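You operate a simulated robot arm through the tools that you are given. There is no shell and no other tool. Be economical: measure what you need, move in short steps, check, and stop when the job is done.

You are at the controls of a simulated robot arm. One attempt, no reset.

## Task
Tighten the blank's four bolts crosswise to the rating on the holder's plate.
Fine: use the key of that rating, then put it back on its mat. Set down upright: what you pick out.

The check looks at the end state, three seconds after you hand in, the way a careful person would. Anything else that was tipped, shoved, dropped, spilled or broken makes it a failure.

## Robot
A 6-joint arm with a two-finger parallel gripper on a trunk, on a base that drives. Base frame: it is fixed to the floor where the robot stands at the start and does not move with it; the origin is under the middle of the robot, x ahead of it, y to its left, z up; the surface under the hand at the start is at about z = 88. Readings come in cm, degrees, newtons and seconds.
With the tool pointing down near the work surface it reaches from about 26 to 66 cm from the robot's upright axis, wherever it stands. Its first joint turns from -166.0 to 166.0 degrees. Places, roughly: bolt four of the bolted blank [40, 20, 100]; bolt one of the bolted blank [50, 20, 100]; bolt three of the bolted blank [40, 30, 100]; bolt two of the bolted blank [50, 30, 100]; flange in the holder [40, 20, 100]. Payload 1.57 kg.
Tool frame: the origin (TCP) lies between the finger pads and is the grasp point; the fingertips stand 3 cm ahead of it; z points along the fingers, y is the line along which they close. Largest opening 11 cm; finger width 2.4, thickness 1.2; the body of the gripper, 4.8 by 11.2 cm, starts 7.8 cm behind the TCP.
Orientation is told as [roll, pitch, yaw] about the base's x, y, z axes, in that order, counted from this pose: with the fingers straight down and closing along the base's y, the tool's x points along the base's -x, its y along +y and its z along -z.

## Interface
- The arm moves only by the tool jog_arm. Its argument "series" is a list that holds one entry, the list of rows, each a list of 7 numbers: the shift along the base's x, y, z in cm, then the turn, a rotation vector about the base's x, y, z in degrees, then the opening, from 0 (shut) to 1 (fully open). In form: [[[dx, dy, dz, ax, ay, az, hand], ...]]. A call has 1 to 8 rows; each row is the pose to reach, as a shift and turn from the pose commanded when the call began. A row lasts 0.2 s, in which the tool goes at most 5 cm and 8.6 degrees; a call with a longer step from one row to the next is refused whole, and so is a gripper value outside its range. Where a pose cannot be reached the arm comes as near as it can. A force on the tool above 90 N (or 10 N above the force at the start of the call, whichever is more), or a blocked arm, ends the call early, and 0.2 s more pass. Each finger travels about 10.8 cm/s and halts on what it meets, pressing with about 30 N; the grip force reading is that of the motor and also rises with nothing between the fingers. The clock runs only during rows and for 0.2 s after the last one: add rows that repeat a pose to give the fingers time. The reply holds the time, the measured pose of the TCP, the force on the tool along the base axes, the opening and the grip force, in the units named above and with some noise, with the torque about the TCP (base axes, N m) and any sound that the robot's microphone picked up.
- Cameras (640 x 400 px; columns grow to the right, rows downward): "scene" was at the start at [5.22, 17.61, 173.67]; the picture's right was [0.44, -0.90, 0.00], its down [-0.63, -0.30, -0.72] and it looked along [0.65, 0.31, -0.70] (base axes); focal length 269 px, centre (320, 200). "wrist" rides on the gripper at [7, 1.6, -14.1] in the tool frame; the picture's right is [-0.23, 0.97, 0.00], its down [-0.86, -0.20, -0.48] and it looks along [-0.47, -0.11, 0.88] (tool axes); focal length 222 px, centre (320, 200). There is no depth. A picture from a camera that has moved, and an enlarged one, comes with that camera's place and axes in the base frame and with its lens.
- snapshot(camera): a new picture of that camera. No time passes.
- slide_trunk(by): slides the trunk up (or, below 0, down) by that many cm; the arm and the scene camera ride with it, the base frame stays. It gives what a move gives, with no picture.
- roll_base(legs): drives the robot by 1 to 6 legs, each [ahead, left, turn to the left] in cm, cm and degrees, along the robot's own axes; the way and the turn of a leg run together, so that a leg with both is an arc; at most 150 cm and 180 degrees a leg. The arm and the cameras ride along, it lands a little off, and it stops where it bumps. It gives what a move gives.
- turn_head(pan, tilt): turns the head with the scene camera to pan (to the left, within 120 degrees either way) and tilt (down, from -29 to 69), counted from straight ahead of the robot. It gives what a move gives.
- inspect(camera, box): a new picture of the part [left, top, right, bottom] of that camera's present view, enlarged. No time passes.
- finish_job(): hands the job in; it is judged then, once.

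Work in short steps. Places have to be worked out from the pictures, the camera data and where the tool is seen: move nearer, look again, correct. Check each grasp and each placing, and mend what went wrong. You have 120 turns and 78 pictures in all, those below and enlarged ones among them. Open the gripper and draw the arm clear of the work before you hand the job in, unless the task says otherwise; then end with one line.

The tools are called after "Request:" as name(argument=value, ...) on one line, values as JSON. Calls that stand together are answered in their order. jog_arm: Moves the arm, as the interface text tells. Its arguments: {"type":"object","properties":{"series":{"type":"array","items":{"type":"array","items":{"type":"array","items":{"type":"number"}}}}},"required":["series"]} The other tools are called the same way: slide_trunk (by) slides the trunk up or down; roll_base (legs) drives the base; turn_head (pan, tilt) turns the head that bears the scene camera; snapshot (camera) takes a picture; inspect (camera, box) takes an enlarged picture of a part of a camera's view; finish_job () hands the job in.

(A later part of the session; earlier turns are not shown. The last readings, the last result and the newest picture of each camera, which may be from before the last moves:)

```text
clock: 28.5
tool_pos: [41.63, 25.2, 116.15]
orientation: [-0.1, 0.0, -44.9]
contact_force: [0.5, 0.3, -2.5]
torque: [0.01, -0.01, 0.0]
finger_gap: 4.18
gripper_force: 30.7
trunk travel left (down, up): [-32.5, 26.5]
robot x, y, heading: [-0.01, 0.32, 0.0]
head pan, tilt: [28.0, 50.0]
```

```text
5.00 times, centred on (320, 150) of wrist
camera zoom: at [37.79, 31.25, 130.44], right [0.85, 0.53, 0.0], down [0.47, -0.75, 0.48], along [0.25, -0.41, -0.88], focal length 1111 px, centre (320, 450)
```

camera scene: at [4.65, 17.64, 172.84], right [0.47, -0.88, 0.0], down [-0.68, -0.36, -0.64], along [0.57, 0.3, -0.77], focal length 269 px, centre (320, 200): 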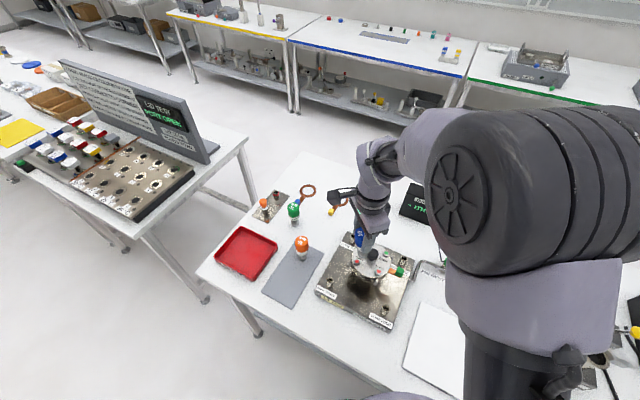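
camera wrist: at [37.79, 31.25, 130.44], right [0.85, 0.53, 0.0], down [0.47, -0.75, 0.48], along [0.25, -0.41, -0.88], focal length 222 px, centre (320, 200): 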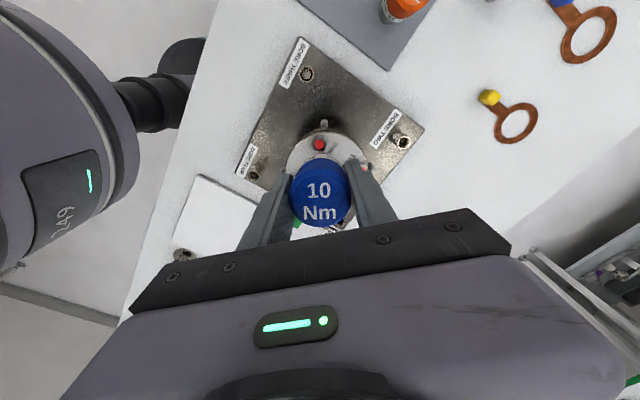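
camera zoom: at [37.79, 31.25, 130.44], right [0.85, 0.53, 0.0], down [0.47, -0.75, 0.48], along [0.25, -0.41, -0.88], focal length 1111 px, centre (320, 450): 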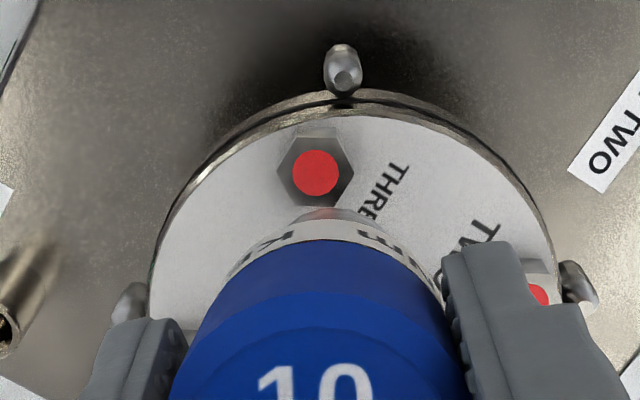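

Bolt THREE measured at (41.3, 25.1). I shift by (-0.3, -0.1) and lower to just above first contact.

Request:
jog_arm(series=[[[-0.3, -0.1, -1, 0, 0, 0, 0], [-0.3, -0.1, -2.5, 0, 0, 0, 0], [-0.3, -0.1, -4, 0, 0, 0, 0], [-0.3, -0.1, -4.6, 0, 0, 0, 0], [-0.3, -0.1, -4.9, 0, 0, 0, 0]]])

Request:
inspect(camera="wrist", box=[270, 110, 370, 190])

```text
clock: 29.7
tool_pos: [41.31, 24.99, 111.48]
orientation: [0.2, -0.1, -44.9]
contact_force: [4.6, -1.5, 54.8]
torque: [0.07, -0.4, -0.01]
finger_gap: 4.17
gripper_force: 30.6
trunk travel left (down, up): [-32.5, 26.5]
robot x, y, heading: [0.31, 0.07, 0.2]
head pan, tilt: [28.0, 50.0]
```

```text
5.00 times, centred on (320, 150) of wrist
camera zoom: at [37.4, 31.05, 125.88], right [0.85, 0.53, 0.01], down [0.46, -0.75, 0.48], along [0.26, -0.4, -0.88], focal length 1111 px, centre (320, 450)
```

zoom: 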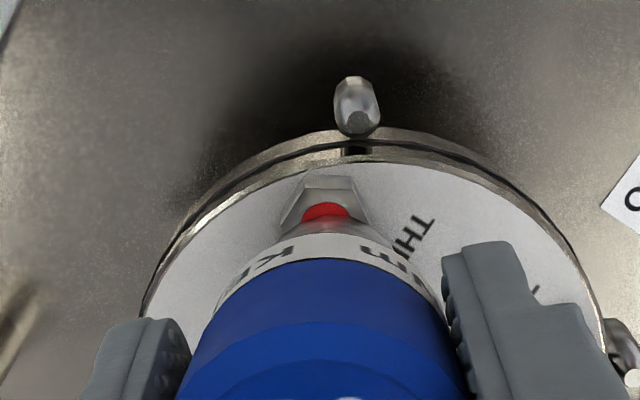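

The key contacts too early, and the pictures suggest its foot swung away (tilted about the finger axis) after the slip. I lift off and measure the tilt.

Request:
jog_arm(series=[[[0, 0, 1, 0, 0, 0, 0], [0, 0, 2.5, 0, 0, 0, 0], [0, 0, 4, 0, 0, 0, 0], [0, 0, 5.5, 0, 0, 6, 0], [0, 0, 5.5, 0, 0, 14, 0], [0, 0, 5.5, 0, 0, 22, 0], [0, 0, 5.5, 0, 0, 30, 0], [0, 0, 5.5, 0, 0, 30, 0]]])

Request:
inspect(camera="scene", box=[340, 205, 410, 270])

Request:
inspect(camera="wrist", box=[260, 120, 390, 250])

```text
clock: 31.5
tool_pos: [41.26, 25.19, 116.98]
orientation: [-0.1, 0.1, -14.9]
contact_force: [-0.2, 0.1, -1.9]
torque: [-0.02, 0.01, 0.0]
finger_gap: 4.19
gripper_force: 30.3
trunk travel left (down, up): [-32.5, 26.5]
robot x, y, heading: [0.04, 0.23, 0.0]
head pan, tilt: [28.0, 50.0]
```

```text
6.15 times, centred on (375, 238) of scene
camera zoom: at [4.65, 17.64, 172.84], right [0.47, -0.88, 0.0], down [-0.68, -0.36, -0.64], along [0.57, 0.3, -0.77], focal length 1654 px, centre (-18, -31)
```

zoom: 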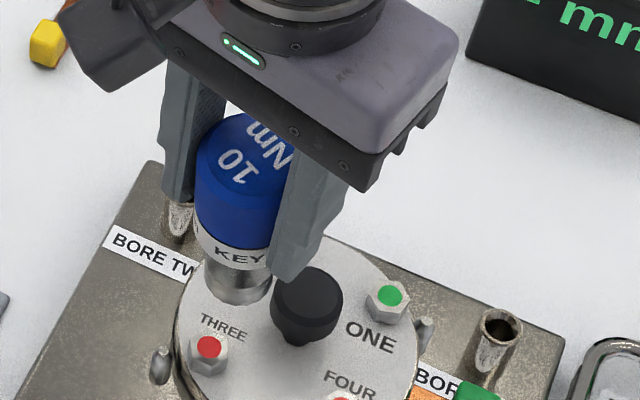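

```text
3.08 times, centred on (325, 185) of wrist
camera zoom: at [35.03, 28.55, 131.14], right [0.47, 0.88, 0.0], down [0.78, -0.41, 0.48], along [0.42, -0.23, -0.88], focal length 684 px, centre (305, 246)
```

zoom: 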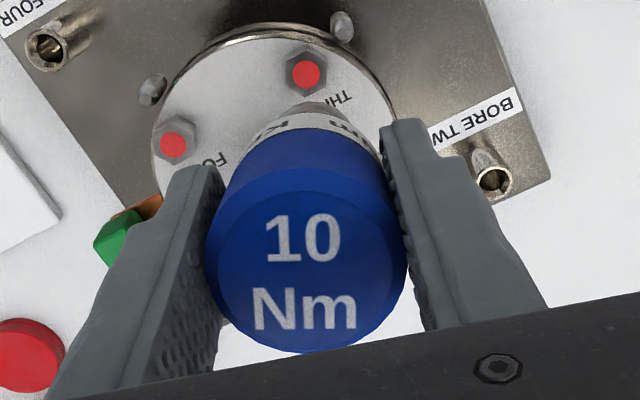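

The key foot is off by about 1 cm away from the camera, i.e. a 6° tilt about the finger axis. I tilt the hand by 6° about that axis to bring the key upright.

Request:
jog_arm(series=[[[0, 0, 0, 1.56, 5.8, 0, 0], [0, 0, 0, 1.56, 5.8, 0, 0]]])

Request:
inspect(camera="scene", box=[340, 205, 410, 270])

Request:
inspect(camera="wrist", box=[260, 120, 390, 250])

```text
clock: 32.1
tool_pos: [41.23, 25.19, 116.8]
orientation: [-0.1, 6.1, -14.9]
contact_force: [-0.4, -0.7, -1.3]
torque: [0.02, 0.01, 0.0]
finger_gap: 4.15
gripper_force: 30.1
trunk travel left (down, up): [-32.5, 26.5]
robot x, y, heading: [-0.21, -0.17, -0.0]
head pan, tilt: [28.0, 50.0]
```

```text
6.15 times, centred on (375, 238) of scene
camera zoom: at [4.57, 17.66, 172.84], right [0.47, -0.88, 0.0], down [-0.68, -0.36, -0.64], along [0.57, 0.3, -0.77], focal length 1654 px, centre (-18, -31)
```

zoom: 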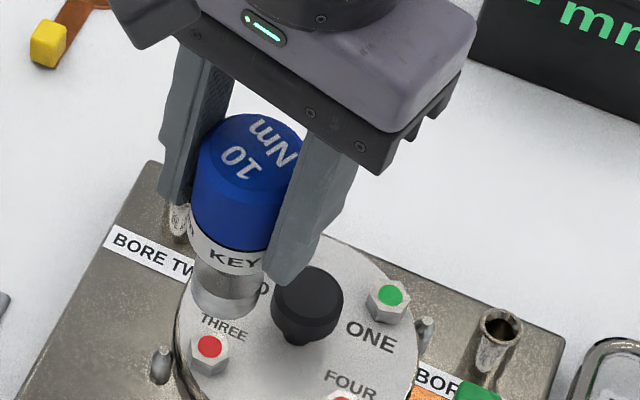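

```text
3.08 times, centred on (325, 185) of wrist
camera zoom: at [36.42, 28.18, 131.79], right [0.47, 0.88, -0.03], down [0.82, -0.42, 0.38], along [0.33, -0.2, -0.92], focal length 684 px, centre (305, 246)
```

zoom: 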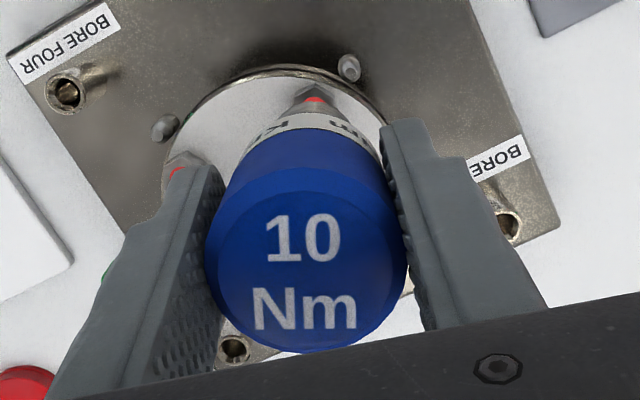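

The key is now essentially upright. I shift slightly and lower to just above contact over bolt THREE.

Request:
jog_arm(series=[[[-0.05, 0.1, -1.5, 0, 0, 0, 0], [-0.05, 0.1, -3, 0, 0, 0, 0], [-0.05, 0.1, -4.5, 0, 0, 0, 0], [-0.05, 0.1, -5, 0, 0, 0, 0], [-0.05, 0.1, -5, 0, 0, 0, 0]]])

Request:
inspect(camera="scene", box=[350, 240, 390, 275])

```text
clock: 33.3
tool_pos: [41.34, 25.17, 111.73]
orientation: [-0.1, 6.0, -15.0]
contact_force: [-0.5, 0.7, -2.7]
torque: [0.0, 0.03, 0.0]
finger_gap: 4.17
gripper_force: 30.5
trunk travel left (down, up): [-32.5, 26.5]
robot x, y, heading: [0.09, -0.21, 0.1]
head pan, tilt: [28.0, 50.0]
```

```text
11.43 times, centred on (370, 258) of scene
camera zoom: at [4.66, 17.65, 172.84], right [0.47, -0.88, 0.0], down [-0.68, -0.36, -0.64], along [0.57, 0.3, -0.77], focal length 3071 px, centre (-251, -457)
```

zoom: 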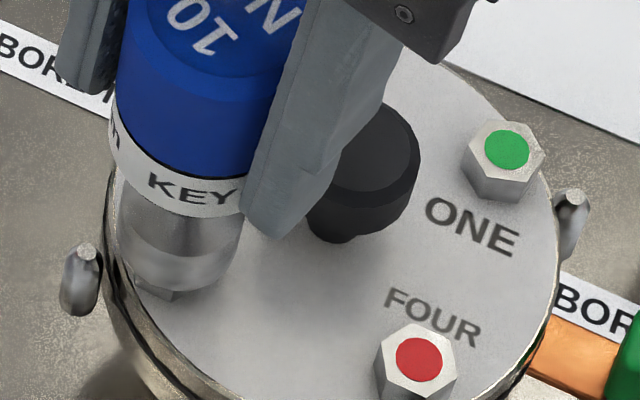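

No contact yet and the socket covers the bolt. I lower to light contact, then rotate to find the hex.

Request:
jog_arm(series=[[[0, 0, -0.3, 0, 0, 0, 0], [0, 0, -0.6, 0, 0, 0, 0], [0, 0, -0.8, 0, 0, 0, 0]]])

```text
clock: 34.1
tool_pos: [40.99, 24.97, 110.97]
orientation: [-0.1, 6.1, -14.8]
contact_force: [9.8, 4.9, -0.8]
torque: [-0.25, 0.51, 0.07]
finger_gap: 4.18
gripper_force: 29.8
trunk travel left (down, up): [-32.5, 26.5]
robot x, y, heading: [0.07, -0.33, 0.3]
head pan, tilt: [28.0, 50.0]
```

An odd side force, acting above the grip point, shows up. I look around before going on.

Request:
snapshot(camera="scene")

Request:
inspect(camera="scene", box=[345, 215, 395, 275])

Request:
snapshot(camera="wrist")

```text
32 pictures are left
camera scene: at [4.51, 17.54, 172.86], right [0.47, -0.88, 0.0], down [-0.68, -0.36, -0.64], along [0.57, 0.3, -0.77], focal length 269 px, centre (320, 200)
```

scene: 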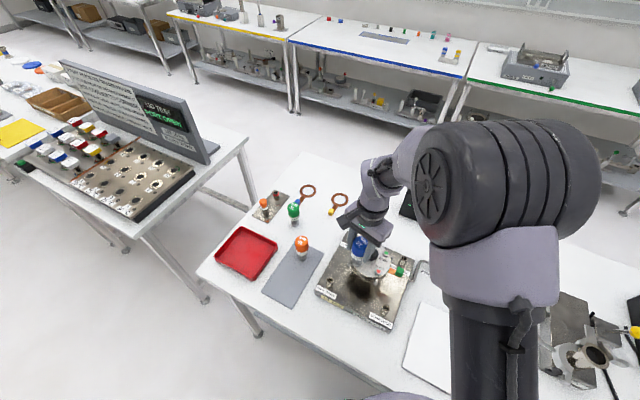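

```text
6.67 times, centred on (370, 245) of scene
camera zoom: at [4.51, 17.54, 172.86], right [0.47, -0.88, 0.0], down [-0.68, -0.36, -0.64], along [0.57, 0.3, -0.77], focal length 1792 px, centre (-13, -100)
```

zoom: 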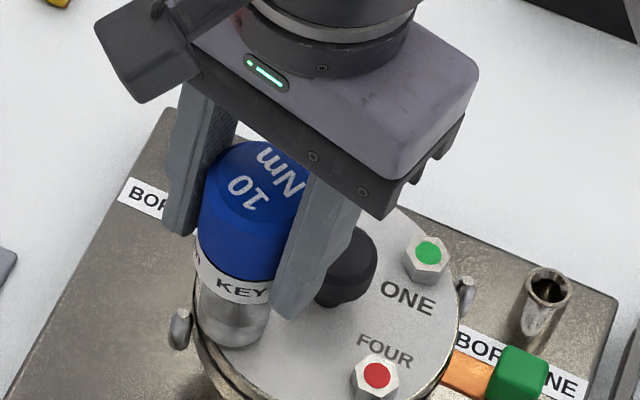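

```text
30 pictures are left
camera wrist: at [36.28, 28.19, 125.86], right [0.47, 0.88, -0.03], down [0.82, -0.42, 0.39], along [0.33, -0.2, -0.92], focal length 222 px, centre (320, 200)
```

wrist: 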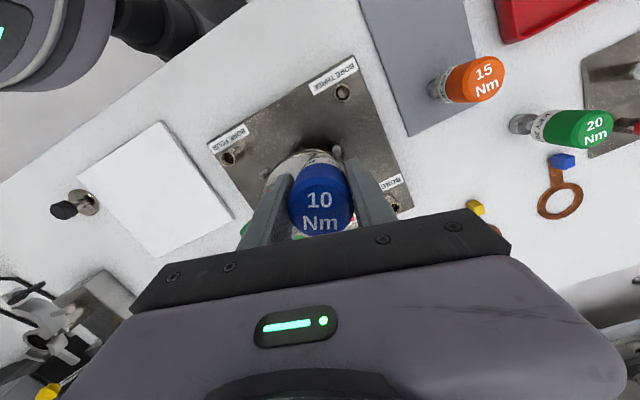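

Nothing touches above; a force plus couple like this means the socket is already partly over the hex with a small residual tilt. I add 2° of tilt and shift a little toward (+x,+y).

Request:
jog_arm(series=[[[0.2, 0.1, 0, 0.5, 1.9, 0, 0], [0.2, 0.1, 0, 0.5, 1.9, 0, 0]]])

```text
clock: 34.7
tool_pos: [41.4, 25.16, 111.0]
orientation: [-0.2, 8.3, -15.1]
contact_force: [0.2, -3.9, -3.7]
torque: [-0.3, -0.05, 0.04]
finger_gap: 4.16
gripper_force: 29.9
trunk travel left (down, up): [-32.5, 26.5]
robot x, y, heading: [-0.28, -0.06, -0.0]
head pan, tilt: [28.0, 50.0]
```

Forces relaxed. I lower further to seat or touch.

Request:
jog_arm(series=[[[0, -0.05, -0.2, 0, 0, 0, 0], [0, -0.05, -0.4, 0, 0, 0, 0], [0, -0.05, -0.6, 0, 0, 0, 0], [0, -0.05, -0.6, 0, 0, 0, 0]]])

```text
clock: 35.7
tool_pos: [41.52, 25.16, 110.51]
orientation: [-0.1, 8.1, -15.1]
contact_force: [-1.1, -4.0, -0.4]
torque: [-0.26, 0.08, 0.02]
finger_gap: 4.21
gripper_force: 30.1
trunk travel left (down, up): [-32.5, 26.5]
robot x, y, heading: [-0.05, -0.08, 0.2]
head pan, tilt: [28.0, 50.0]
```

It slid down without force: engaged. I lower a bit more and start turning clockwise.

Request:
jog_arm(series=[[[0, -0.05, -0.2, 0, 0, 0, 0], [0, -0.05, -0.4, 0, 0, 0, 0], [0, -0.05, -0.4, 0, 0, -5, 0], [0, -0.05, -0.4, 0, 0, -10, 0], [0, -0.05, -0.4, 0, 0, -15, 0]]])

```text
clock: 36.9
tool_pos: [41.24, 25.16, 110.09]
orientation: [0.2, 7.9, -30.1]
contact_force: [6.3, 3.8, 48.1]
torque: [0.03, -0.85, 0.04]
finger_gap: 4.19
gripper_force: 30.0
trunk travel left (down, up): [-32.5, 26.5]
robot x, y, heading: [-0.1, -0.31, 0.0]
head pan, tilt: [28.0, 50.0]
```

Seated at z≈110.1 as with ONE. I relieve the press and turn on in small steps.

Request:
jog_arm(series=[[[0.05, 0.05, 0.15, 0, 0, -6, 0], [0.05, 0.05, 0.15, 0, 0, -12, 0], [0.05, 0.05, 0.15, 0, 0, -18, 0], [0.05, 0.05, 0.15, 0, 0, -24, 0]]])

```text
clock: 37.9
tool_pos: [41.44, 25.1, 110.28]
orientation: [-0.2, 8.1, -54.1]
contact_force: [2.6, 2.0, 27.6]
torque: [-0.1, -0.3, 0.02]
finger_gap: 4.18
gripper_force: 30.1
trunk travel left (down, up): [-32.5, 26.5]
robot x, y, heading: [0.17, 0.09, 0.1]
head pan, tilt: [28.0, 50.0]
```

Request:
jog_arm(series=[[[0, 0, 0.05, 0, 0, -7, 0], [0, 0, 0.05, 0, 0, -14, 0], [0, 0, 0.05, 0, 0, -21, 0], [0, 0, 0.05, 0, 0, -28, 0]]])

Request:
inspect(camera="wrist", box=[250, 100, 400, 210])

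```text
clock: 38.9
tool_pos: [41.43, 25.14, 110.15]
orientation: [-0.1, 8.0, -82.1]
contact_force: [-0.1, -2.9, 10.7]
torque: [-0.37, 0.01, 0.13]
finger_gap: 4.19
gripper_force: 30.1
trunk travel left (down, up): [-32.5, 26.5]
robot x, y, heading: [0.22, -0.12, 0.0]
head pan, tilt: [28.0, 50.0]
```

```text
3.64 times, centred on (325, 155) of wrist
camera zoom: at [42.33, 30.33, 125.36], right [1.0, -0.09, -0.03], down [-0.07, -0.93, 0.35], along [-0.06, -0.35, -0.93], focal length 808 px, centre (302, 364)
```

zoom: 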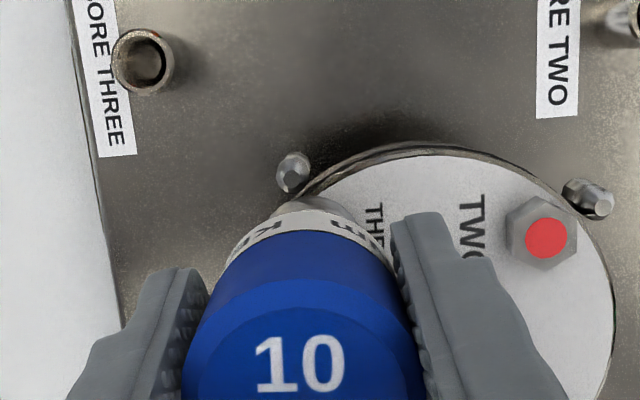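

Torque is rising (0.13). I continue in small steps, watching for the click.

Request:
jog_arm(series=[[[0, 0, 0, 0, 0, -5, 0], [0, 0, 0, 0, 0, -10, 0], [0, 0, 0, 0, 0, -15, 0]]])

```text
clock: 39.7
tool_pos: [41.41, 25.21, 110.24]
orientation: [0.0, 8.1, -96.9]
contact_force: [-2.9, -3.9, 7.4]
torque: [-0.47, 0.22, 0.17]
finger_gap: 4.2
gripper_force: 30.1
trunk travel left (down, up): [-32.5, 26.5]
robot x, y, heading: [0.08, -0.04, 0.2]
head pan, tilt: [28.0, 50.0]
```

Request:
jog_arm(series=[[[0, 0, 0, 0, 0, -5, 0], [0, 0, 0, 0, 0, -10, 0]]])

```text
clock: 40.3
tool_pos: [41.41, 25.17, 110.27]
orientation: [-0.2, 8.1, -107.0]
contact_force: [-1.6, -5.4, 5.0]
torque: [-0.56, 0.24, 0.18]
finger_gap: 4.17
gripper_force: 30.2
trunk travel left (down, up): [-32.5, 26.5]
robot x, y, heading: [-0.18, -0.38, 0.0]
head pan, tilt: [28.0, 50.0]
```

Request:
jog_arm(series=[[[0, 0, 0, 0, 0, -5, 0], [0, 0, 0, 0, 0, -10, 0], [0, 0, 0, 0, 0, -15, 0]]])

```text
clock: 41.1
tool_pos: [41.3, 25.28, 110.31]
orientation: [-0.1, 8.0, -121.9]
contact_force: [-2.0, -6.4, 0.3]
torque: [-0.72, 0.23, 0.18]
finger_gap: 4.2
gripper_force: 30.4
trunk travel left (down, up): [-32.5, 26.5]
robot x, y, heading: [-0.06, -0.15, 0.0]
head pan, tilt: [28.0, 50.0]
```

Torque has levelled at 0.18, as it did on ONE. I lift off to see the mark.

Request:
jog_arm(series=[[[0, 0, 0.5, 0, 0, 0, 0], [0, 0, 1.2, 0, 0, 0, 0], [0, 0, 2.5, 0, 0, 0, 0], [0, 0, 4, 0, 0, 0, 0], [0, 0, 6, 0, 0, 0, 0], [0, 0, 6, 0, 0, 0, 0]]])

Request:
inspect(camera="scene", box=[340, 205, 410, 270])

Request:
inspect(camera="wrist", box=[250, 120, 400, 230])

```text
clock: 42.5
tool_pos: [41.57, 25.24, 116.32]
orientation: [-0.2, 8.0, -121.9]
contact_force: [0.2, -0.3, -2.7]
torque: [0.0, 0.01, -0.01]
finger_gap: 4.22
gripper_force: 30.2
trunk travel left (down, up): [-32.5, 26.5]
robot x, y, heading: [0.15, -0.68, 0.2]
head pan, tilt: [28.0, 50.0]
```

```text
6.15 times, centred on (375, 238) of scene
camera zoom: at [4.67, 17.66, 172.84], right [0.47, -0.88, 0.0], down [-0.68, -0.36, -0.64], along [0.57, 0.3, -0.77], focal length 1654 px, centre (-18, -31)
```

zoom: 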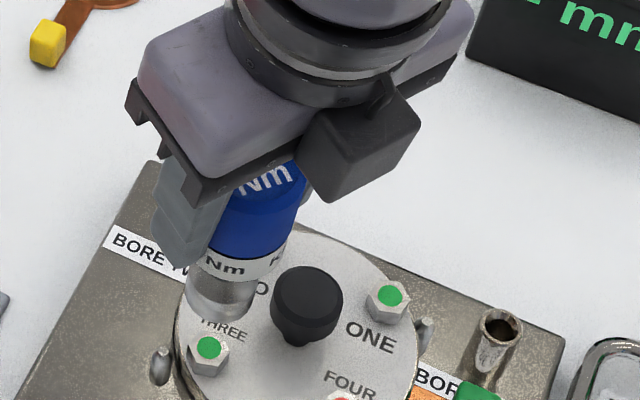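

```text
3.64 times, centred on (325, 175) of wrist
camera zoom: at [45.49, 28.69, 131.41], right [0.71, -0.71, -0.03], down [-0.65, -0.67, 0.35], along [-0.27, -0.23, -0.93], focal length 808 px, centre (302, 291)
```

zoom: 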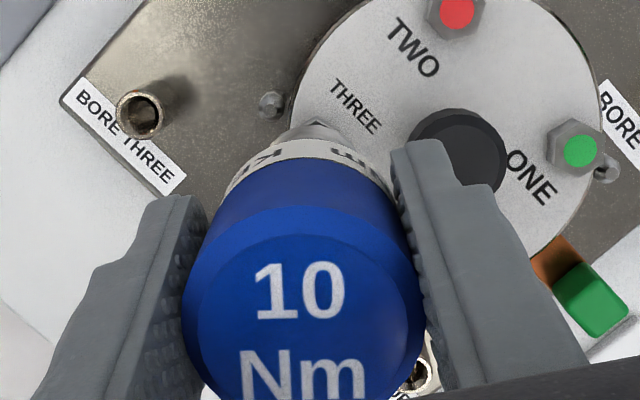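

THREE is green. I unwind the wrist by 104° and move over bolt TWO at height.

Request:
jog_arm(series=[[[0, 0, 0, 0, 0, 8.5, 0], [0, 0, 0, 0, 0, 17, 0], [1, 0, 0, 0, 0, 25.5, 0], [2, 0, 0, 0, 0, 34, 0], [3, 0, 0, 0, 0, 42.5, 0], [4, 0, 0, 0, 0, 51, 0], [5, 0, 0, 0, 0, 59.5, 0], [6.5, -0.05, 0, 0, 0, 68, 0]]])

Request:
jog_arm(series=[[[0, 0, 0, 0, 0, 8.5, 0], [0, 0, 0, 0, 0, 17, 0], [0, 0, 0, 0, 0, 25.5, 0], [0, 0, -1, 0, 0, 34, 0], [0, 0, -2.5, 0, 0, 37, 0], [0, 0, -4, 0, 0, 37, 0], [0, 0, -4, 0, 0, 37, 0]]])

Request:
inspect(camera="scene", box=[340, 205, 410, 270])

Request:
inspect(camera="wrist", box=[250, 100, 400, 210])

```text
clock: 44.3
tool_pos: [48.12, 25.06, 116.17]
orientation: [-0.1, 8.1, -53.9]
contact_force: [0.3, -0.5, -1.8]
torque: [-0.01, 0.02, 0.01]
finger_gap: 4.18
gripper_force: 30.4
trunk travel left (down, up): [-32.5, 26.5]
robot x, y, heading: [-0.15, 0.15, 0.2]
head pan, tilt: [28.0, 50.0]
```

```text
clock: 45.9
tool_pos: [48.04, 25.11, 112.19]
orientation: [-0.1, 8.0, -16.8]
contact_force: [-0.2, 1.1, -2.7]
torque: [-0.01, 0.0, 0.02]
finger_gap: 4.18
gripper_force: 30.5
trunk travel left (down, up): [-32.5, 26.5]
robot x, y, heading: [0.14, -0.19, 0.0]
head pan, tilt: [28.0, 50.0]
```

```text
6.15 times, centred on (375, 238) of scene
camera zoom: at [4.64, 17.64, 172.84], right [0.47, -0.88, 0.0], down [-0.68, -0.36, -0.64], along [0.57, 0.3, -0.77], focal length 1654 px, centre (-18, -31)
```

zoom: 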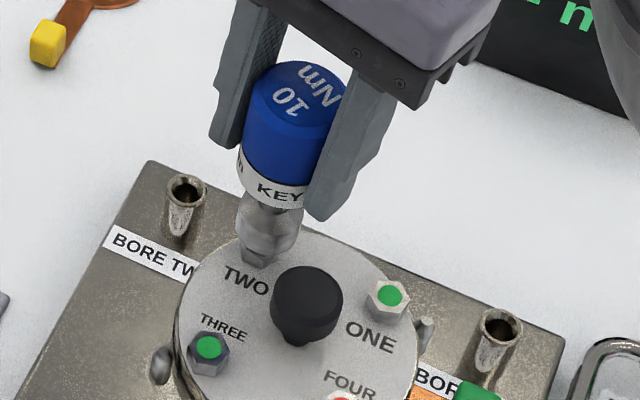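

```text
3.64 times, centred on (325, 155) of wrist
camera zoom: at [43.71, 28.15, 127.33], right [0.5, 0.87, -0.03], down [0.82, -0.46, 0.35], along [0.29, -0.2, -0.93], focal length 808 px, centre (302, 364)
```

zoom: 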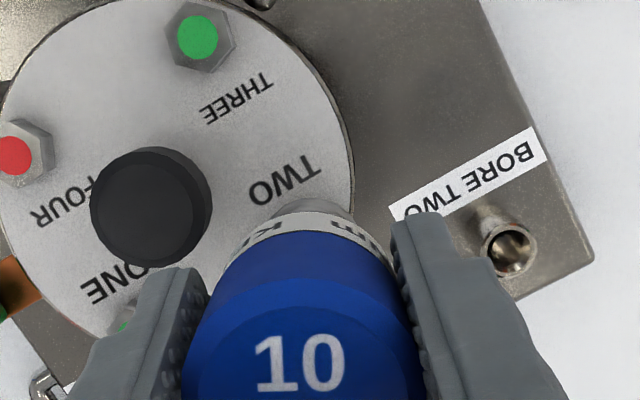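

Well aligned over TWO. I lower in steps to contact.

Request:
jog_arm(series=[[[-0.1, 0, -0.4, 0, 0, 0, 0], [-0.1, 0, -0.8, 0, 0, 0, 0], [-0.1, 0, -1.1, 0, 0, 0, 0], [-0.1, 0, -1.3, 0, 0, 0, 0]]])

```text
clock: 46.9
tool_pos: [47.8, 25.09, 110.91]
orientation: [-0.1, 8.0, -16.9]
contact_force: [-2.5, -1.3, -1.1]
torque: [-0.11, 0.26, -0.02]
finger_gap: 4.18
gripper_force: 29.9
trunk travel left (down, up): [-32.5, 26.5]
robot x, y, heading: [-0.26, 0.01, 0.0]
head pan, tilt: [28.0, 50.0]
```

Request:
jog_arm(series=[[[0, 0, -0.2, 0, 0, 0, 0], [0, 0, -0.4, 0, 0, 0, 0], [0, 0, -0.4, 0, 0, 0, 0]]])

```text
clock: 47.7
tool_pos: [47.86, 25.16, 110.48]
orientation: [-0.1, 8.0, -17.0]
contact_force: [-3.0, 0.6, -1.0]
torque: [0.05, 0.22, -0.01]
finger_gap: 4.19
gripper_force: 29.7
trunk travel left (down, up): [-32.5, 26.5]
robot x, y, heading: [-0.04, 0.09, -0.2]
head pan, tilt: [28.0, 50.0]
```

It slides on freely. I seat it and begin turning.

Request:
jog_arm(series=[[[0, 0, -0.2, 0, 0, 0, 0], [0, 0, -0.25, 0, 0, -6, 0], [0, 0, -0.25, 0, 0, -12, 0], [0, 0, -0.25, 0, 0, -18, 0], [0, 0, -0.25, 0, 0, -24, 0]]])

Request:
jog_arm(series=[[[0, 0, 0, 0, 0, -6, 0], [0, 0, 0, 0, 0, -12, 0], [0, 0, 0, 0, 0, -18, 0], [0, 0, 0, 0, 0, -24, 0], [0, 0, 0, 0, 0, -30, 0]]])

```text
clock: 48.9
tool_pos: [47.86, 25.14, 110.24]
orientation: [0.0, 8.0, -41.0]
contact_force: [-0.4, 0.7, 3.2]
torque: [0.06, -0.06, 0.12]
finger_gap: 4.2
gripper_force: 29.9
trunk travel left (down, up): [-32.5, 26.5]
robot x, y, heading: [0.0, -0.14, -0.2]
head pan, tilt: [28.0, 50.0]
```

```text
clock: 50.1
tool_pos: [47.8, 25.19, 110.34]
orientation: [-0.1, 8.1, -71.0]
contact_force: [0.9, 3.0, 2.6]
torque: [0.05, -0.1, 0.13]
finger_gap: 4.19
gripper_force: 29.8
trunk travel left (down, up): [-32.5, 26.5]
robot x, y, heading: [0.08, -0.05, 0.1]
head pan, tilt: [28.0, 50.0]
```

Torque is at 0.13; I go on another 30°.

Request:
jog_arm(series=[[[0, 0, 0, 0, 0, -6, 0], [0, 0, 0, 0, 0, -12, 0], [0, 0, 0, 0, 0, -18, 0], [0, 0, 0, 0, 0, -24, 0], [0, 0, 0, 0, 0, -30, 0]]])

```text
clock: 51.3
tool_pos: [47.96, 25.2, 110.26]
orientation: [-0.1, 8.1, -101.1]
contact_force: [2.3, 4.1, 1.3]
torque: [0.1, -0.07, 0.2]
finger_gap: 4.2
gripper_force: 29.7
trunk travel left (down, up): [-32.5, 26.5]
robot x, y, heading: [-0.0, -0.06, -0.2]
head pan, tilt: [28.0, 50.0]
```

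Request:
jog_arm(series=[[[0, 0, 0, 0, 0, -5, 0], [0, 0, 0, 0, 0, -10, 0], [0, 0, 0, 0, 0, -15, 0], [0, 0, 0, 0, 0, -20, 0]]])

```text
clock: 52.3
tool_pos: [47.9, 25.22, 110.15]
orientation: [-0.1, 8.1, -121.1]
contact_force: [6.4, -0.5, 2.2]
torque: [-0.09, -0.41, 0.21]
finger_gap: 4.21
gripper_force: 30.3
trunk travel left (down, up): [-32.5, 26.5]
robot x, y, heading: [-0.26, 0.1, 0.0]
head pan, tilt: [28.0, 50.0]
```

Torque has plateaued near 0.2 again. I lift off and look at the mark.

Request:
jog_arm(series=[[[0, 0, 0.5, 0, 0, 0, 0], [0, 0, 1.2, 0, 0, 0, 0], [0, 0, 2.5, 0, 0, 0, 0], [0, 0, 4, 0, 0, 0, 0], [0, 0, 6, 0, 0, 0, 0], [0, 0, 6, 0, 0, 0, 0]]])

Request:
inspect(camera="scene", box=[340, 205, 410, 270])

```text
clock: 53.7
tool_pos: [47.83, 25.23, 116.3]
orientation: [-0.1, 8.0, -120.9]
contact_force: [0.5, -0.3, -2.5]
torque: [0.03, 0.01, -0.02]
finger_gap: 4.18
gripper_force: 30.3
trunk travel left (down, up): [-32.5, 26.5]
robot x, y, heading: [0.16, -0.26, -0.0]
head pan, tilt: [28.0, 50.0]
```

```text
6.15 times, centred on (375, 238) of scene
camera zoom: at [4.66, 17.65, 172.84], right [0.47, -0.88, 0.0], down [-0.68, -0.36, -0.64], along [0.57, 0.3, -0.77], focal length 1654 px, centre (-18, -31)
```

zoom: 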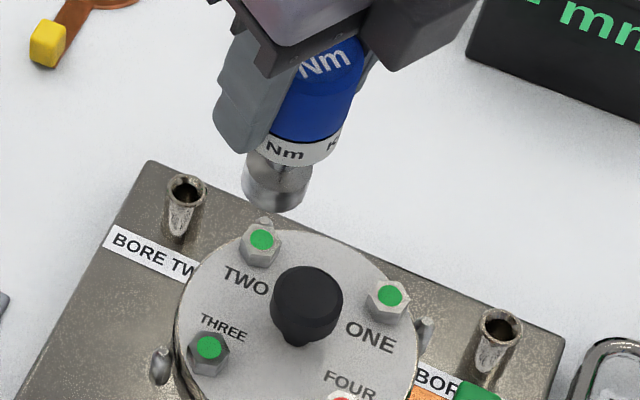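

TWO is green. Now I move over bolt FOUR at height while unwinding by 104°.

Request:
jog_arm(series=[[[0, 0, 1, 0, 0, 8.5, 0], [-1, -1, 1.5, 0, 0, 17, 0], [-2, -2, 1.5, 0, 0, 25.5, 0], [-3, -3, 1.5, 0, 0, 34, 0], [-4, -4, 1.5, 0, 0, 42.5, 0], [-5, -5, 1.5, 0, 0, 51, 0], [-6, -6, 1.5, 0, 0, 59.5, 0], [-6.45, -6.55, 1, 0, 0, 68, 0]]])

Request:
jog_arm(series=[[[0, 0, 0, 0, 0, 8.5, 0], [0, 0, 0, 0, 0, 17, 0], [0, 0, 0, 0, 0, 25.5, 0], [0, 0, -2, 0, 0, 34, 0], [0, 0, -3.5, 0, 0, 37, 0], [0, 0, -5, 0, 0, 37, 0], [0, 0, -5, 0, 0, 37, 0]]])

Request:
inspect(camera="scene", box=[340, 225, 410, 290])

Request:
inspect(camera="wrist", box=[250, 100, 400, 210])

```text
clock: 55.5
tool_pos: [41.34, 18.87, 117.29]
orientation: [-0.1, 8.1, -52.7]
contact_force: [0.6, 0.7, -1.8]
torque: [0.01, -0.01, -0.01]
finger_gap: 4.18
gripper_force: 29.6
trunk travel left (down, up): [-32.5, 26.5]
robot x, y, heading: [0.17, 0.14, 0.2]
head pan, tilt: [28.0, 50.0]
```

```text
clock: 57.1
tool_pos: [41.23, 18.77, 112.3]
orientation: [-0.1, 8.2, -15.9]
contact_force: [-1.2, 0.5, -2.2]
torque: [-0.01, 0.01, 0.01]
finger_gap: 4.21
gripper_force: 29.6
trunk travel left (down, up): [-32.5, 26.5]
robot x, y, heading: [0.11, -0.06, 0.1]
head pan, tilt: [28.0, 50.0]
```

```text
6.15 times, centred on (375, 258) of scene
camera zoom: at [4.63, 17.63, 172.84], right [0.47, -0.88, 0.0], down [-0.68, -0.36, -0.64], along [0.57, 0.3, -0.77], focal length 1654 px, centre (-18, -154)
```

zoom: 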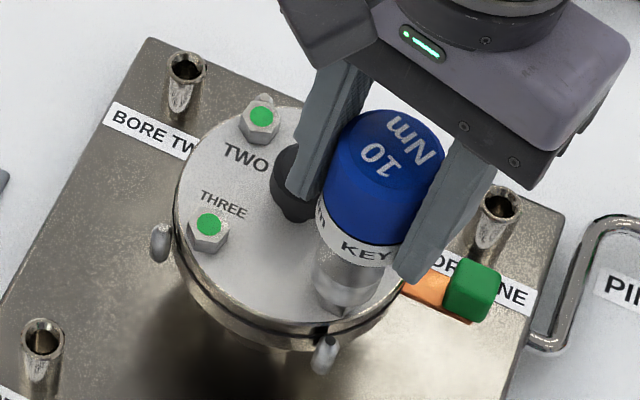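

```text
3.64 times, centred on (325, 155) of wrist
camera zoom: at [37.01, 21.72, 127.43], right [0.48, 0.87, -0.03], down [0.82, -0.44, 0.35], along [0.3, -0.2, -0.93], focal length 808 px, centre (302, 364)
```

zoom: 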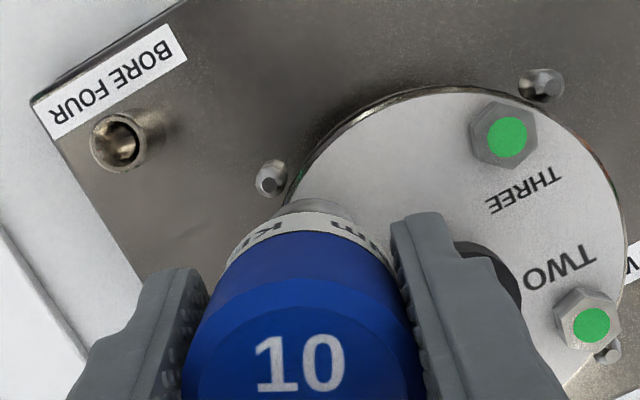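

Over bolt FOUR with a 0.15 cm excess in y. I correct and lower to contact.

Request:
jog_arm(series=[[[0.1, -0.15, -0.4, 0, 0, 0, 0], [0.1, -0.15, -0.8, 0, 0, 0, 0], [0.1, -0.15, -1.1, 0, 0, 0, 0], [0.1, -0.15, -1.4, 0, 0, 0, 0]]])

Request:
jog_arm(series=[[[0, 0, -0.2, 0, 0, 0, 0], [0, 0, -0.4, 0, 0, 0, 0], [0, 0, -0.4, 0, 0, 0, 0]]])

```text
clock: 58.1
tool_pos: [41.4, 18.57, 110.75]
orientation: [-0.2, 8.2, -16.0]
contact_force: [-8.7, 5.4, 2.1]
torque: [0.49, 0.67, 0.03]
finger_gap: 4.21
gripper_force: 30.0
trunk travel left (down, up): [-32.5, 26.5]
robot x, y, heading: [0.09, 0.23, -0.0]
head pan, tilt: [28.0, 50.0]
```

```text
clock: 58.9
tool_pos: [41.26, 18.65, 110.48]
orientation: [-0.1, 8.1, -16.1]
contact_force: [-11.3, 9.3, 4.7]
torque: [0.74, 0.94, 0.0]
finger_gap: 4.18
gripper_force: 29.6
trunk travel left (down, up): [-32.5, 26.5]
robot x, y, heading: [-0.19, 0.03, 0.0]
head pan, tilt: [28.0, 50.0]
```

It is sliding onto the hex; side force asks for a shift toward (-x,+y). I correct, seat and turn.

Request:
jog_arm(series=[[[-0.15, 0.13, 0, 0, 0, 0, 0], [-0.15, 0.13, -0.2, 0, 0, 0, 0], [-0.15, 0.13, -0.2, 0, 0, -6, 0], [-0.15, 0.13, -0.2, 0, 0, -12, 0], [-0.15, 0.13, -0.2, 0, 0, -18, 0]]])

Request:
jog_arm(series=[[[0, 0, 0, 0, 0, -6, 0], [0, 0, 0, 0, 0, -12, 0], [0, 0, 0, 0, 0, -18, 0], [0, 0, 0, 0, 0, -24, 0], [0, 0, 0, 0, 0, -30, 0]]])

```text
clock: 60.1
tool_pos: [41.39, 18.71, 110.31]
orientation: [0.0, 7.9, -34.0]
contact_force: [-7.3, -0.2, 2.1]
torque: [-0.05, 0.5, 0.04]
finger_gap: 4.16
gripper_force: 30.3
trunk travel left (down, up): [-32.5, 26.5]
robot x, y, heading: [-0.23, -0.08, 0.0]
head pan, tilt: [28.0, 50.0]
```

```text
clock: 61.3
tool_pos: [41.45, 18.7, 110.35]
orientation: [-0.1, 8.0, -64.0]
contact_force: [-2.6, 6.1, -1.9]
torque: [0.4, 0.16, 0.13]
finger_gap: 4.2
gripper_force: 29.9
trunk travel left (down, up): [-32.5, 26.5]
robot x, y, heading: [-0.22, 0.06, -0.0]
head pan, tilt: [28.0, 50.0]
```

Torque is building (0.13). I turn another 60° in two calls, as on the other bolts.

Request:
jog_arm(series=[[[0, 0.05, -0.1, 0, 0, -6, 0], [0, 0.05, -0.1, 0, 0, -12, 0], [0, 0.05, -0.1, 0, 0, -18, 0], [0, 0.05, -0.1, 0, 0, -24, 0], [0, 0.05, -0.1, 0, 0, -30, 0]]])

Request:
jog_arm(series=[[[0, 0, 0, 0, 0, -6, 0], [0, 0, 0, 0, 0, -12, 0], [0, 0, 0, 0, 0, -18, 0], [0, 0, 0, 0, 0, -24, 0], [0, 0, 0, 0, 0, -28, 0]]])

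```text
clock: 62.5
tool_pos: [41.42, 18.73, 110.31]
orientation: [0.0, 8.1, -94.0]
contact_force: [0.5, 7.1, 14.2]
torque: [0.28, -0.03, 0.21]
finger_gap: 4.2
gripper_force: 30.1
trunk travel left (down, up): [-32.5, 26.5]
robot x, y, heading: [0.09, -0.3, 0.2]
head pan, tilt: [28.0, 50.0]
```

```text
clock: 63.7
tool_pos: [41.52, 18.56, 110.29]
orientation: [-0.2, 8.1, -122.0]
contact_force: [3.1, 4.0, 14.2]
torque: [0.0, -0.08, 0.22]
finger_gap: 4.2
gripper_force: 30.0
trunk travel left (down, up): [-32.5, 26.5]
robot x, y, heading: [-0.12, 0.24, 0.1]
head pan, tilt: [28.0, 50.0]
```

Same plateau (0.22). I lift off and check.

Request:
jog_arm(series=[[[0, 0, 0.5, 0, 0, 0, 0], [0, 0, 1.2, 0, 0, 0, 0], [0, 0, 2.5, 0, 0, 0, 0], [0, 0, 4, 0, 0, 0, 0], [0, 0, 6, 0, 0, 0, 0], [0, 0, 8, 0, 0, 0, 0]]])

Request:
inspect(camera="scene", box=[330, 215, 430, 290])

```text
clock: 65.1
tool_pos: [41.34, 18.63, 118.34]
orientation: [-0.1, 8.2, -122.0]
contact_force: [-0.3, -0.2, -2.6]
torque: [0.02, 0.0, 0.02]
finger_gap: 4.21
gripper_force: 30.8
trunk travel left (down, up): [-32.5, 26.5]
robot x, y, heading: [-0.11, 0.17, -0.2]
head pan, tilt: [28.0, 50.0]
```

```text
5.33 times, centred on (380, 252) of scene
camera zoom: at [4.58, 17.61, 172.85], right [0.47, -0.88, 0.0], down [-0.68, -0.36, -0.64], along [0.57, 0.3, -0.77], focal length 1433 px, centre (0, -80)
```

zoom: 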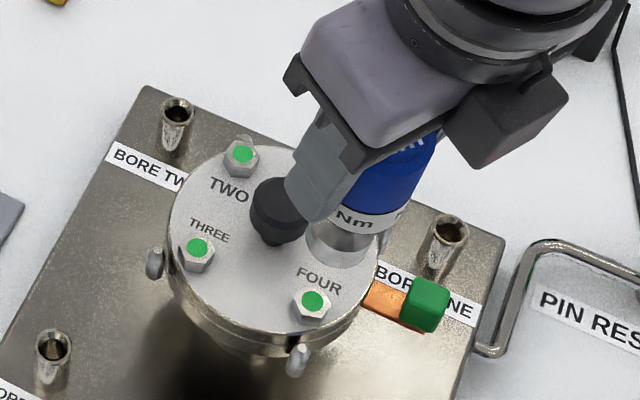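

All four appear green (ONE seen green earlier). Now I carry the key back high toward its mat, unwinding the wrist on the way.

Request:
jog_arm(series=[[[0, 0, 1, 0, 0, 8.5, 0], [0, 1, 2, 0, 0, 17, 0], [-1, 3, 2, 0, 0, 25.5, 0], [-2, 5, 2, 0, 0, 34, 0], [-3, 7, 2, 0, 0, 42.5, 0], [-4, 9, 2, 0, 0, 51, 0], [-5, 11, 2, 0, 0, 59.5, 0], [-6, 13, 2, 0, 0, 68, 0]]])

Request:
jog_arm(series=[[[-0.8, 1.8, 0, 0, 0, 8, 0], [-1.6, 3.6, 0, 0, 0, 16, 0], [-2.4, 5.4, 0, 0, 0, 24, 0], [-3.2, 7.2, 0, 0, 0, 32, 0], [-4, 9, 0, 0, 0, 40, 0], [-4.8, 10.8, 0, 0, 0, 48, 0], [-5.7, 12.4, 0, 0, 0, 54, 0], [-5.7, 12.4, -4, 0, 0, 54, 0]]])

Request:
snapshot(camera="scene")

Request:
inspect(camera="wrist", box=[240, 80, 420, 240])

```text
clock: 66.9
tool_pos: [35.45, 32.04, 120.2]
orientation: [-0.1, 8.1, -53.8]
contact_force: [-0.3, 0.1, -3.1]
torque: [0.0, -0.01, -0.03]
finger_gap: 4.18
gripper_force: 29.9
trunk travel left (down, up): [-32.5, 26.5]
robot x, y, heading: [0.08, -0.11, -0.0]
head pan, tilt: [28.0, 50.0]
```

```text
clock: 68.7
tool_pos: [29.6, 44.22, 116.2]
orientation: [-0.2, 8.1, 0.0]
contact_force: [1.1, 0.4, -2.6]
torque: [-0.03, 0.0, -0.01]
finger_gap: 4.18
gripper_force: 29.6
trunk travel left (down, up): [-32.5, 26.5]
robot x, y, heading: [0.18, -0.02, -0.1]
head pan, tilt: [28.0, 50.0]
```

```text
20 pictures are left
camera scene: at [4.75, 17.72, 172.82], right [0.47, -0.88, 0.0], down [-0.68, -0.36, -0.64], along [0.57, 0.3, -0.77], focal length 269 px, centre (320, 200)
```

scene: 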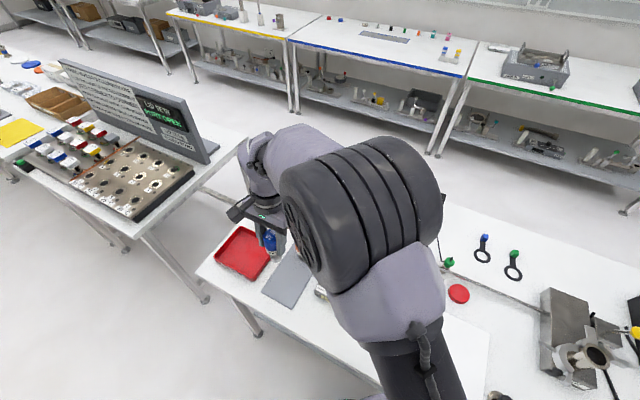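

```text
2.50 times, centred on (330, 160) of wrist
camera zoom: at [24.72, 45.84, 131.27], right [0.22, 0.97, -0.03], down [0.91, -0.2, 0.35], along [0.34, -0.11, -0.93], focal length 555 px, centre (295, 300)
```

zoom: 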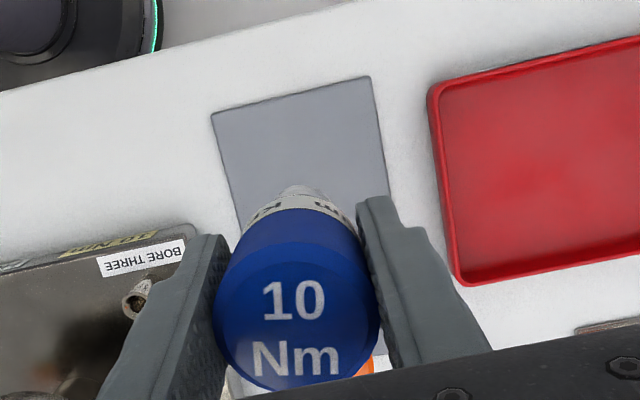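

The hand is back above the key's original spot at (29.6, 44.1). I lower to just above the mat.

Request:
jog_arm(series=[[[0, -0.1, -4, 0, 0, 0, 0], [0, -0.1, -8, 0, 0, 0, 0], [0, -0.1, -12, 0, 0, 0, 0], [0, -0.1, -15, 0, 0, 0, 0], [0, -0.1, -17.5, 0, 0, 0, 0], [0, -0.1, -17.5, 0, 0, 0, 0]]])

Request:
inspect(camera="scene", box=[230, 220, 330, 310])

Request:
inspect(camera="wrist", box=[240, 80, 420, 240])

```text
clock: 70.1
tool_pos: [29.49, 44.17, 98.68]
orientation: [-0.2, 8.1, 0.1]
contact_force: [0.2, 1.4, -2.1]
torque: [0.03, -0.02, -0.06]
finger_gap: 4.18
gripper_force: 30.3
trunk travel left (down, up): [-32.5, 26.5]
robot x, y, heading: [0.04, 0.01, -0.1]
head pan, tilt: [28.0, 50.0]
```

```text
4.44 times, centred on (280, 265) of scene
camera zoom: at [4.63, 17.62, 172.84], right [0.47, -0.88, 0.0], down [-0.68, -0.36, -0.64], along [0.57, 0.3, -0.77], focal length 1194 px, centre (498, -89)
```

zoom: 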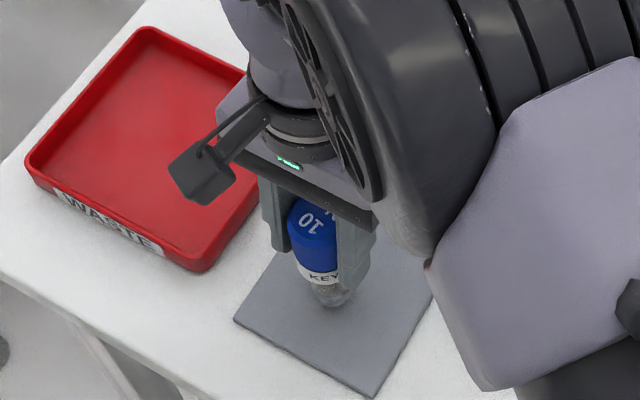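

```text
2.50 times, centred on (330, 160) of wrist
camera zoom: at [24.62, 45.78, 113.74], right [0.22, 0.97, -0.03], down [0.91, -0.2, 0.35], along [0.34, -0.11, -0.93], focal length 555 px, centre (295, 300)
```

zoom: 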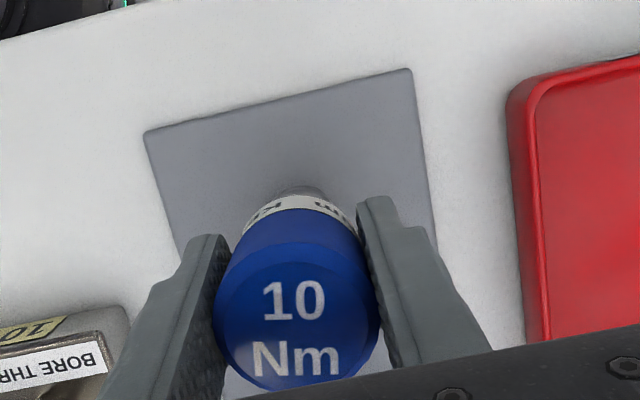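

Over the mat, about 1.5 cm up. I lower in small steps until it touches.

Request:
jog_arm(series=[[[0, 0, -0.4, 0, 0, 0, 0], [0, 0, -0.8, 0, 0, 0, 0], [0, 0, -1.1, 0, 0, 0, 0], [0, 0, -1.3, 0, 0, 0, 0]]])

```text
clock: 71.1
tool_pos: [29.67, 44.11, 97.38]
orientation: [-0.1, 8.1, 0.0]
contact_force: [-0.6, -0.9, -2.8]
torque: [-0.01, 0.01, 0.0]
finger_gap: 4.17
gripper_force: 29.5
trunk travel left (down, up): [-32.5, 26.5]
robot x, y, heading: [-0.18, 0.39, -0.0]
head pan, tilt: [28.0, 50.0]
```

Request:
jog_arm(series=[[[0, 0, -0.2, 0, 0, 0, 0], [0, 0, -0.4, 0, 0, 0, 0], [0, 0, -0.4, 0, 0, 0, 0]]])

```text
clock: 71.9
tool_pos: [29.56, 44.05, 97.09]
orientation: [0.0, 7.9, 0.1]
contact_force: [0.0, 0.1, 4.8]
torque: [0.03, -0.02, 0.04]
finger_gap: 4.2
gripper_force: 30.1
trunk travel left (down, up): [-32.5, 26.5]
robot x, y, heading: [-0.2, 0.07, -0.1]
head pan, tilt: [28.0, 50.0]
```

It touches with no moment, so it stands flat. I press 0.1 cm more and open the fingers.

Request:
jog_arm(series=[[[0, 0, -0.1, 0, 0, 0, 0.35], [0, 0, -0.1, 0, 0, 0, 0.45], [0, 0, -0.1, 0, 0, 0, 0.6], [0, 0, -0.1, 0, 0, 0, 0.8], [0, 0, -0.1, 0, 0, 0, 0.8]]])

Request:
inspect(camera="scene", box=[260, 230, 330, 300])

Request:
inspect(camera="wrist", box=[240, 80, 420, 240])

```text
clock: 73.1
tool_pos: [29.56, 44.0, 96.79]
orientation: [0.0, 8.1, 0.0]
contact_force: [0.4, 0.2, 0.8]
torque: [-0.04, 0.0, 0.0]
finger_gap: 8.8
gripper_force: 0.1
trunk travel left (down, up): [-32.5, 26.5]
robot x, y, heading: [-0.04, -0.33, 0.2]
head pan, tilt: [28.0, 50.0]
```

```text
5.71 times, centred on (295, 265) of scene
camera zoom: at [4.64, 17.64, 172.84], right [0.47, -0.88, 0.0], down [-0.68, -0.36, -0.64], along [0.57, 0.3, -0.77], focal length 1536 px, centre (463, -171)
```

zoom: 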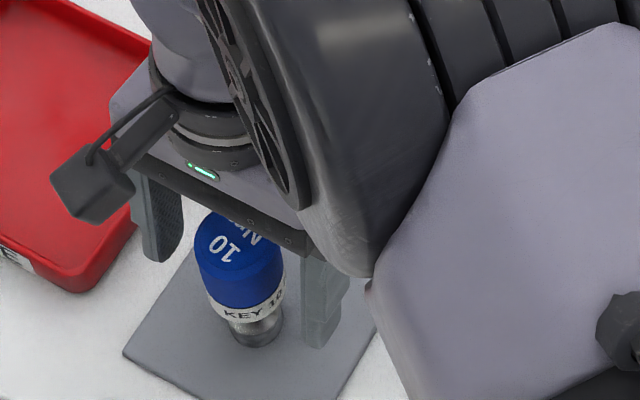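

```text
2.50 times, centred on (330, 160) of wrist
camera zoom: at [24.69, 45.71, 111.98], right [0.22, 0.97, -0.03], down [0.91, -0.2, 0.35], along [0.34, -0.11, -0.93], focal length 555 px, centre (295, 300)
```

zoom: 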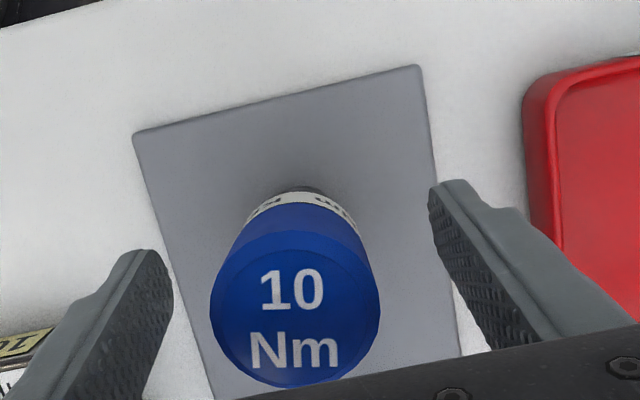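

The key stands upright on its mat and is released. I raise the hand straight up and draw it back to where it started.

Request:
jog_arm(series=[[[0, 0, 2, 0, 0, 0, 0.8], [0, 0, 5, 0, 0, 0, 0.8], [0, 0, 9, 0, 0, 0, 0.8], [0, 0, 13, 0, 0, 0, 0.8], [0, 0, 17, 0, -4, 0, 0.8], [0, 0, 21, 0, -8, 0, 0.8], [0, 0, 25, 0, -8, 0, 0.8], [0, 0, 29, 0, -8, 0, 0.8]]])

Request:
jog_arm(series=[[[0.5, -4, 1, 0, 0, 0, 1], [1, -8, 2, 0, 0, 0, 1], [1.5, -12, 3, 0, 0, 0, 1], [2, -16, 4, 0, 0, 0, 1], [2.5, -20, 5, 0, 0, 0, 1], [3, -24, 6, 0, 0, 0, 1], [3, -24, 6, 0, 0, 0, 1]]])

Request:
inspect(camera="scene", box=[220, 170, 440, 340])

Request:
snapshot(camera="wrist")

```text
clock: 74.9
tool_pos: [29.49, 43.87, 126.07]
orientation: [-0.2, 0.0, 0.1]
contact_force: [-0.6, 0.5, 0.7]
torque: [-0.02, 0.01, -0.01]
finger_gap: 8.81
gripper_force: 0.0
trunk travel left (down, up): [-32.5, 26.5]
robot x, y, heading: [-0.32, 0.09, -0.2]
head pan, tilt: [28.0, 50.0]
```

```text
clock: 76.5
tool_pos: [32.47, 20.08, 131.6]
orientation: [-0.4, 0.5, 0.0]
contact_force: [-0.2, 0.0, 0.0]
torque: [0.0, 0.01, -0.02]
finger_gap: 11.01
gripper_force: 0.0
trunk travel left (down, up): [-32.5, 26.5]
robot x, y, heading: [-0.1, -0.11, 0.1]
head pan, tilt: [28.0, 50.0]
```

```text
2.35 times, centred on (330, 255) of scene
camera zoom: at [6.01, 15.48, 173.73], right [0.16, -0.99, 0.0], down [-0.68, -0.11, -0.72], along [0.71, 0.12, -0.69], focal length 632 px, centre (296, 71)
```

zoom: 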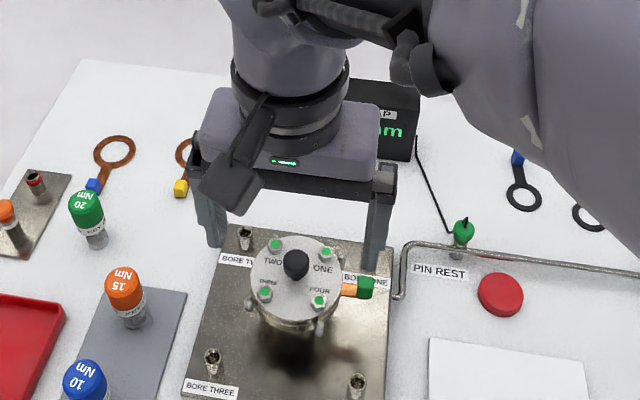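

```text
13 pictures are left
camera wrist: at [25.63, 21.91, 145.86], right [0.23, 0.97, -0.01], down [0.86, -0.2, 0.47], along [0.46, -0.11, -0.88], focal length 222 px, centre (320, 200)
```

wrist: 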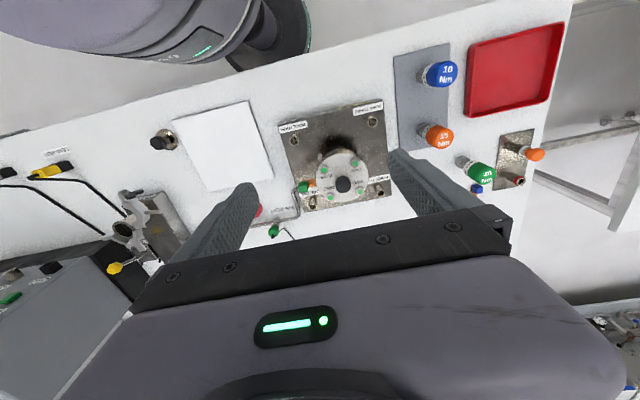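

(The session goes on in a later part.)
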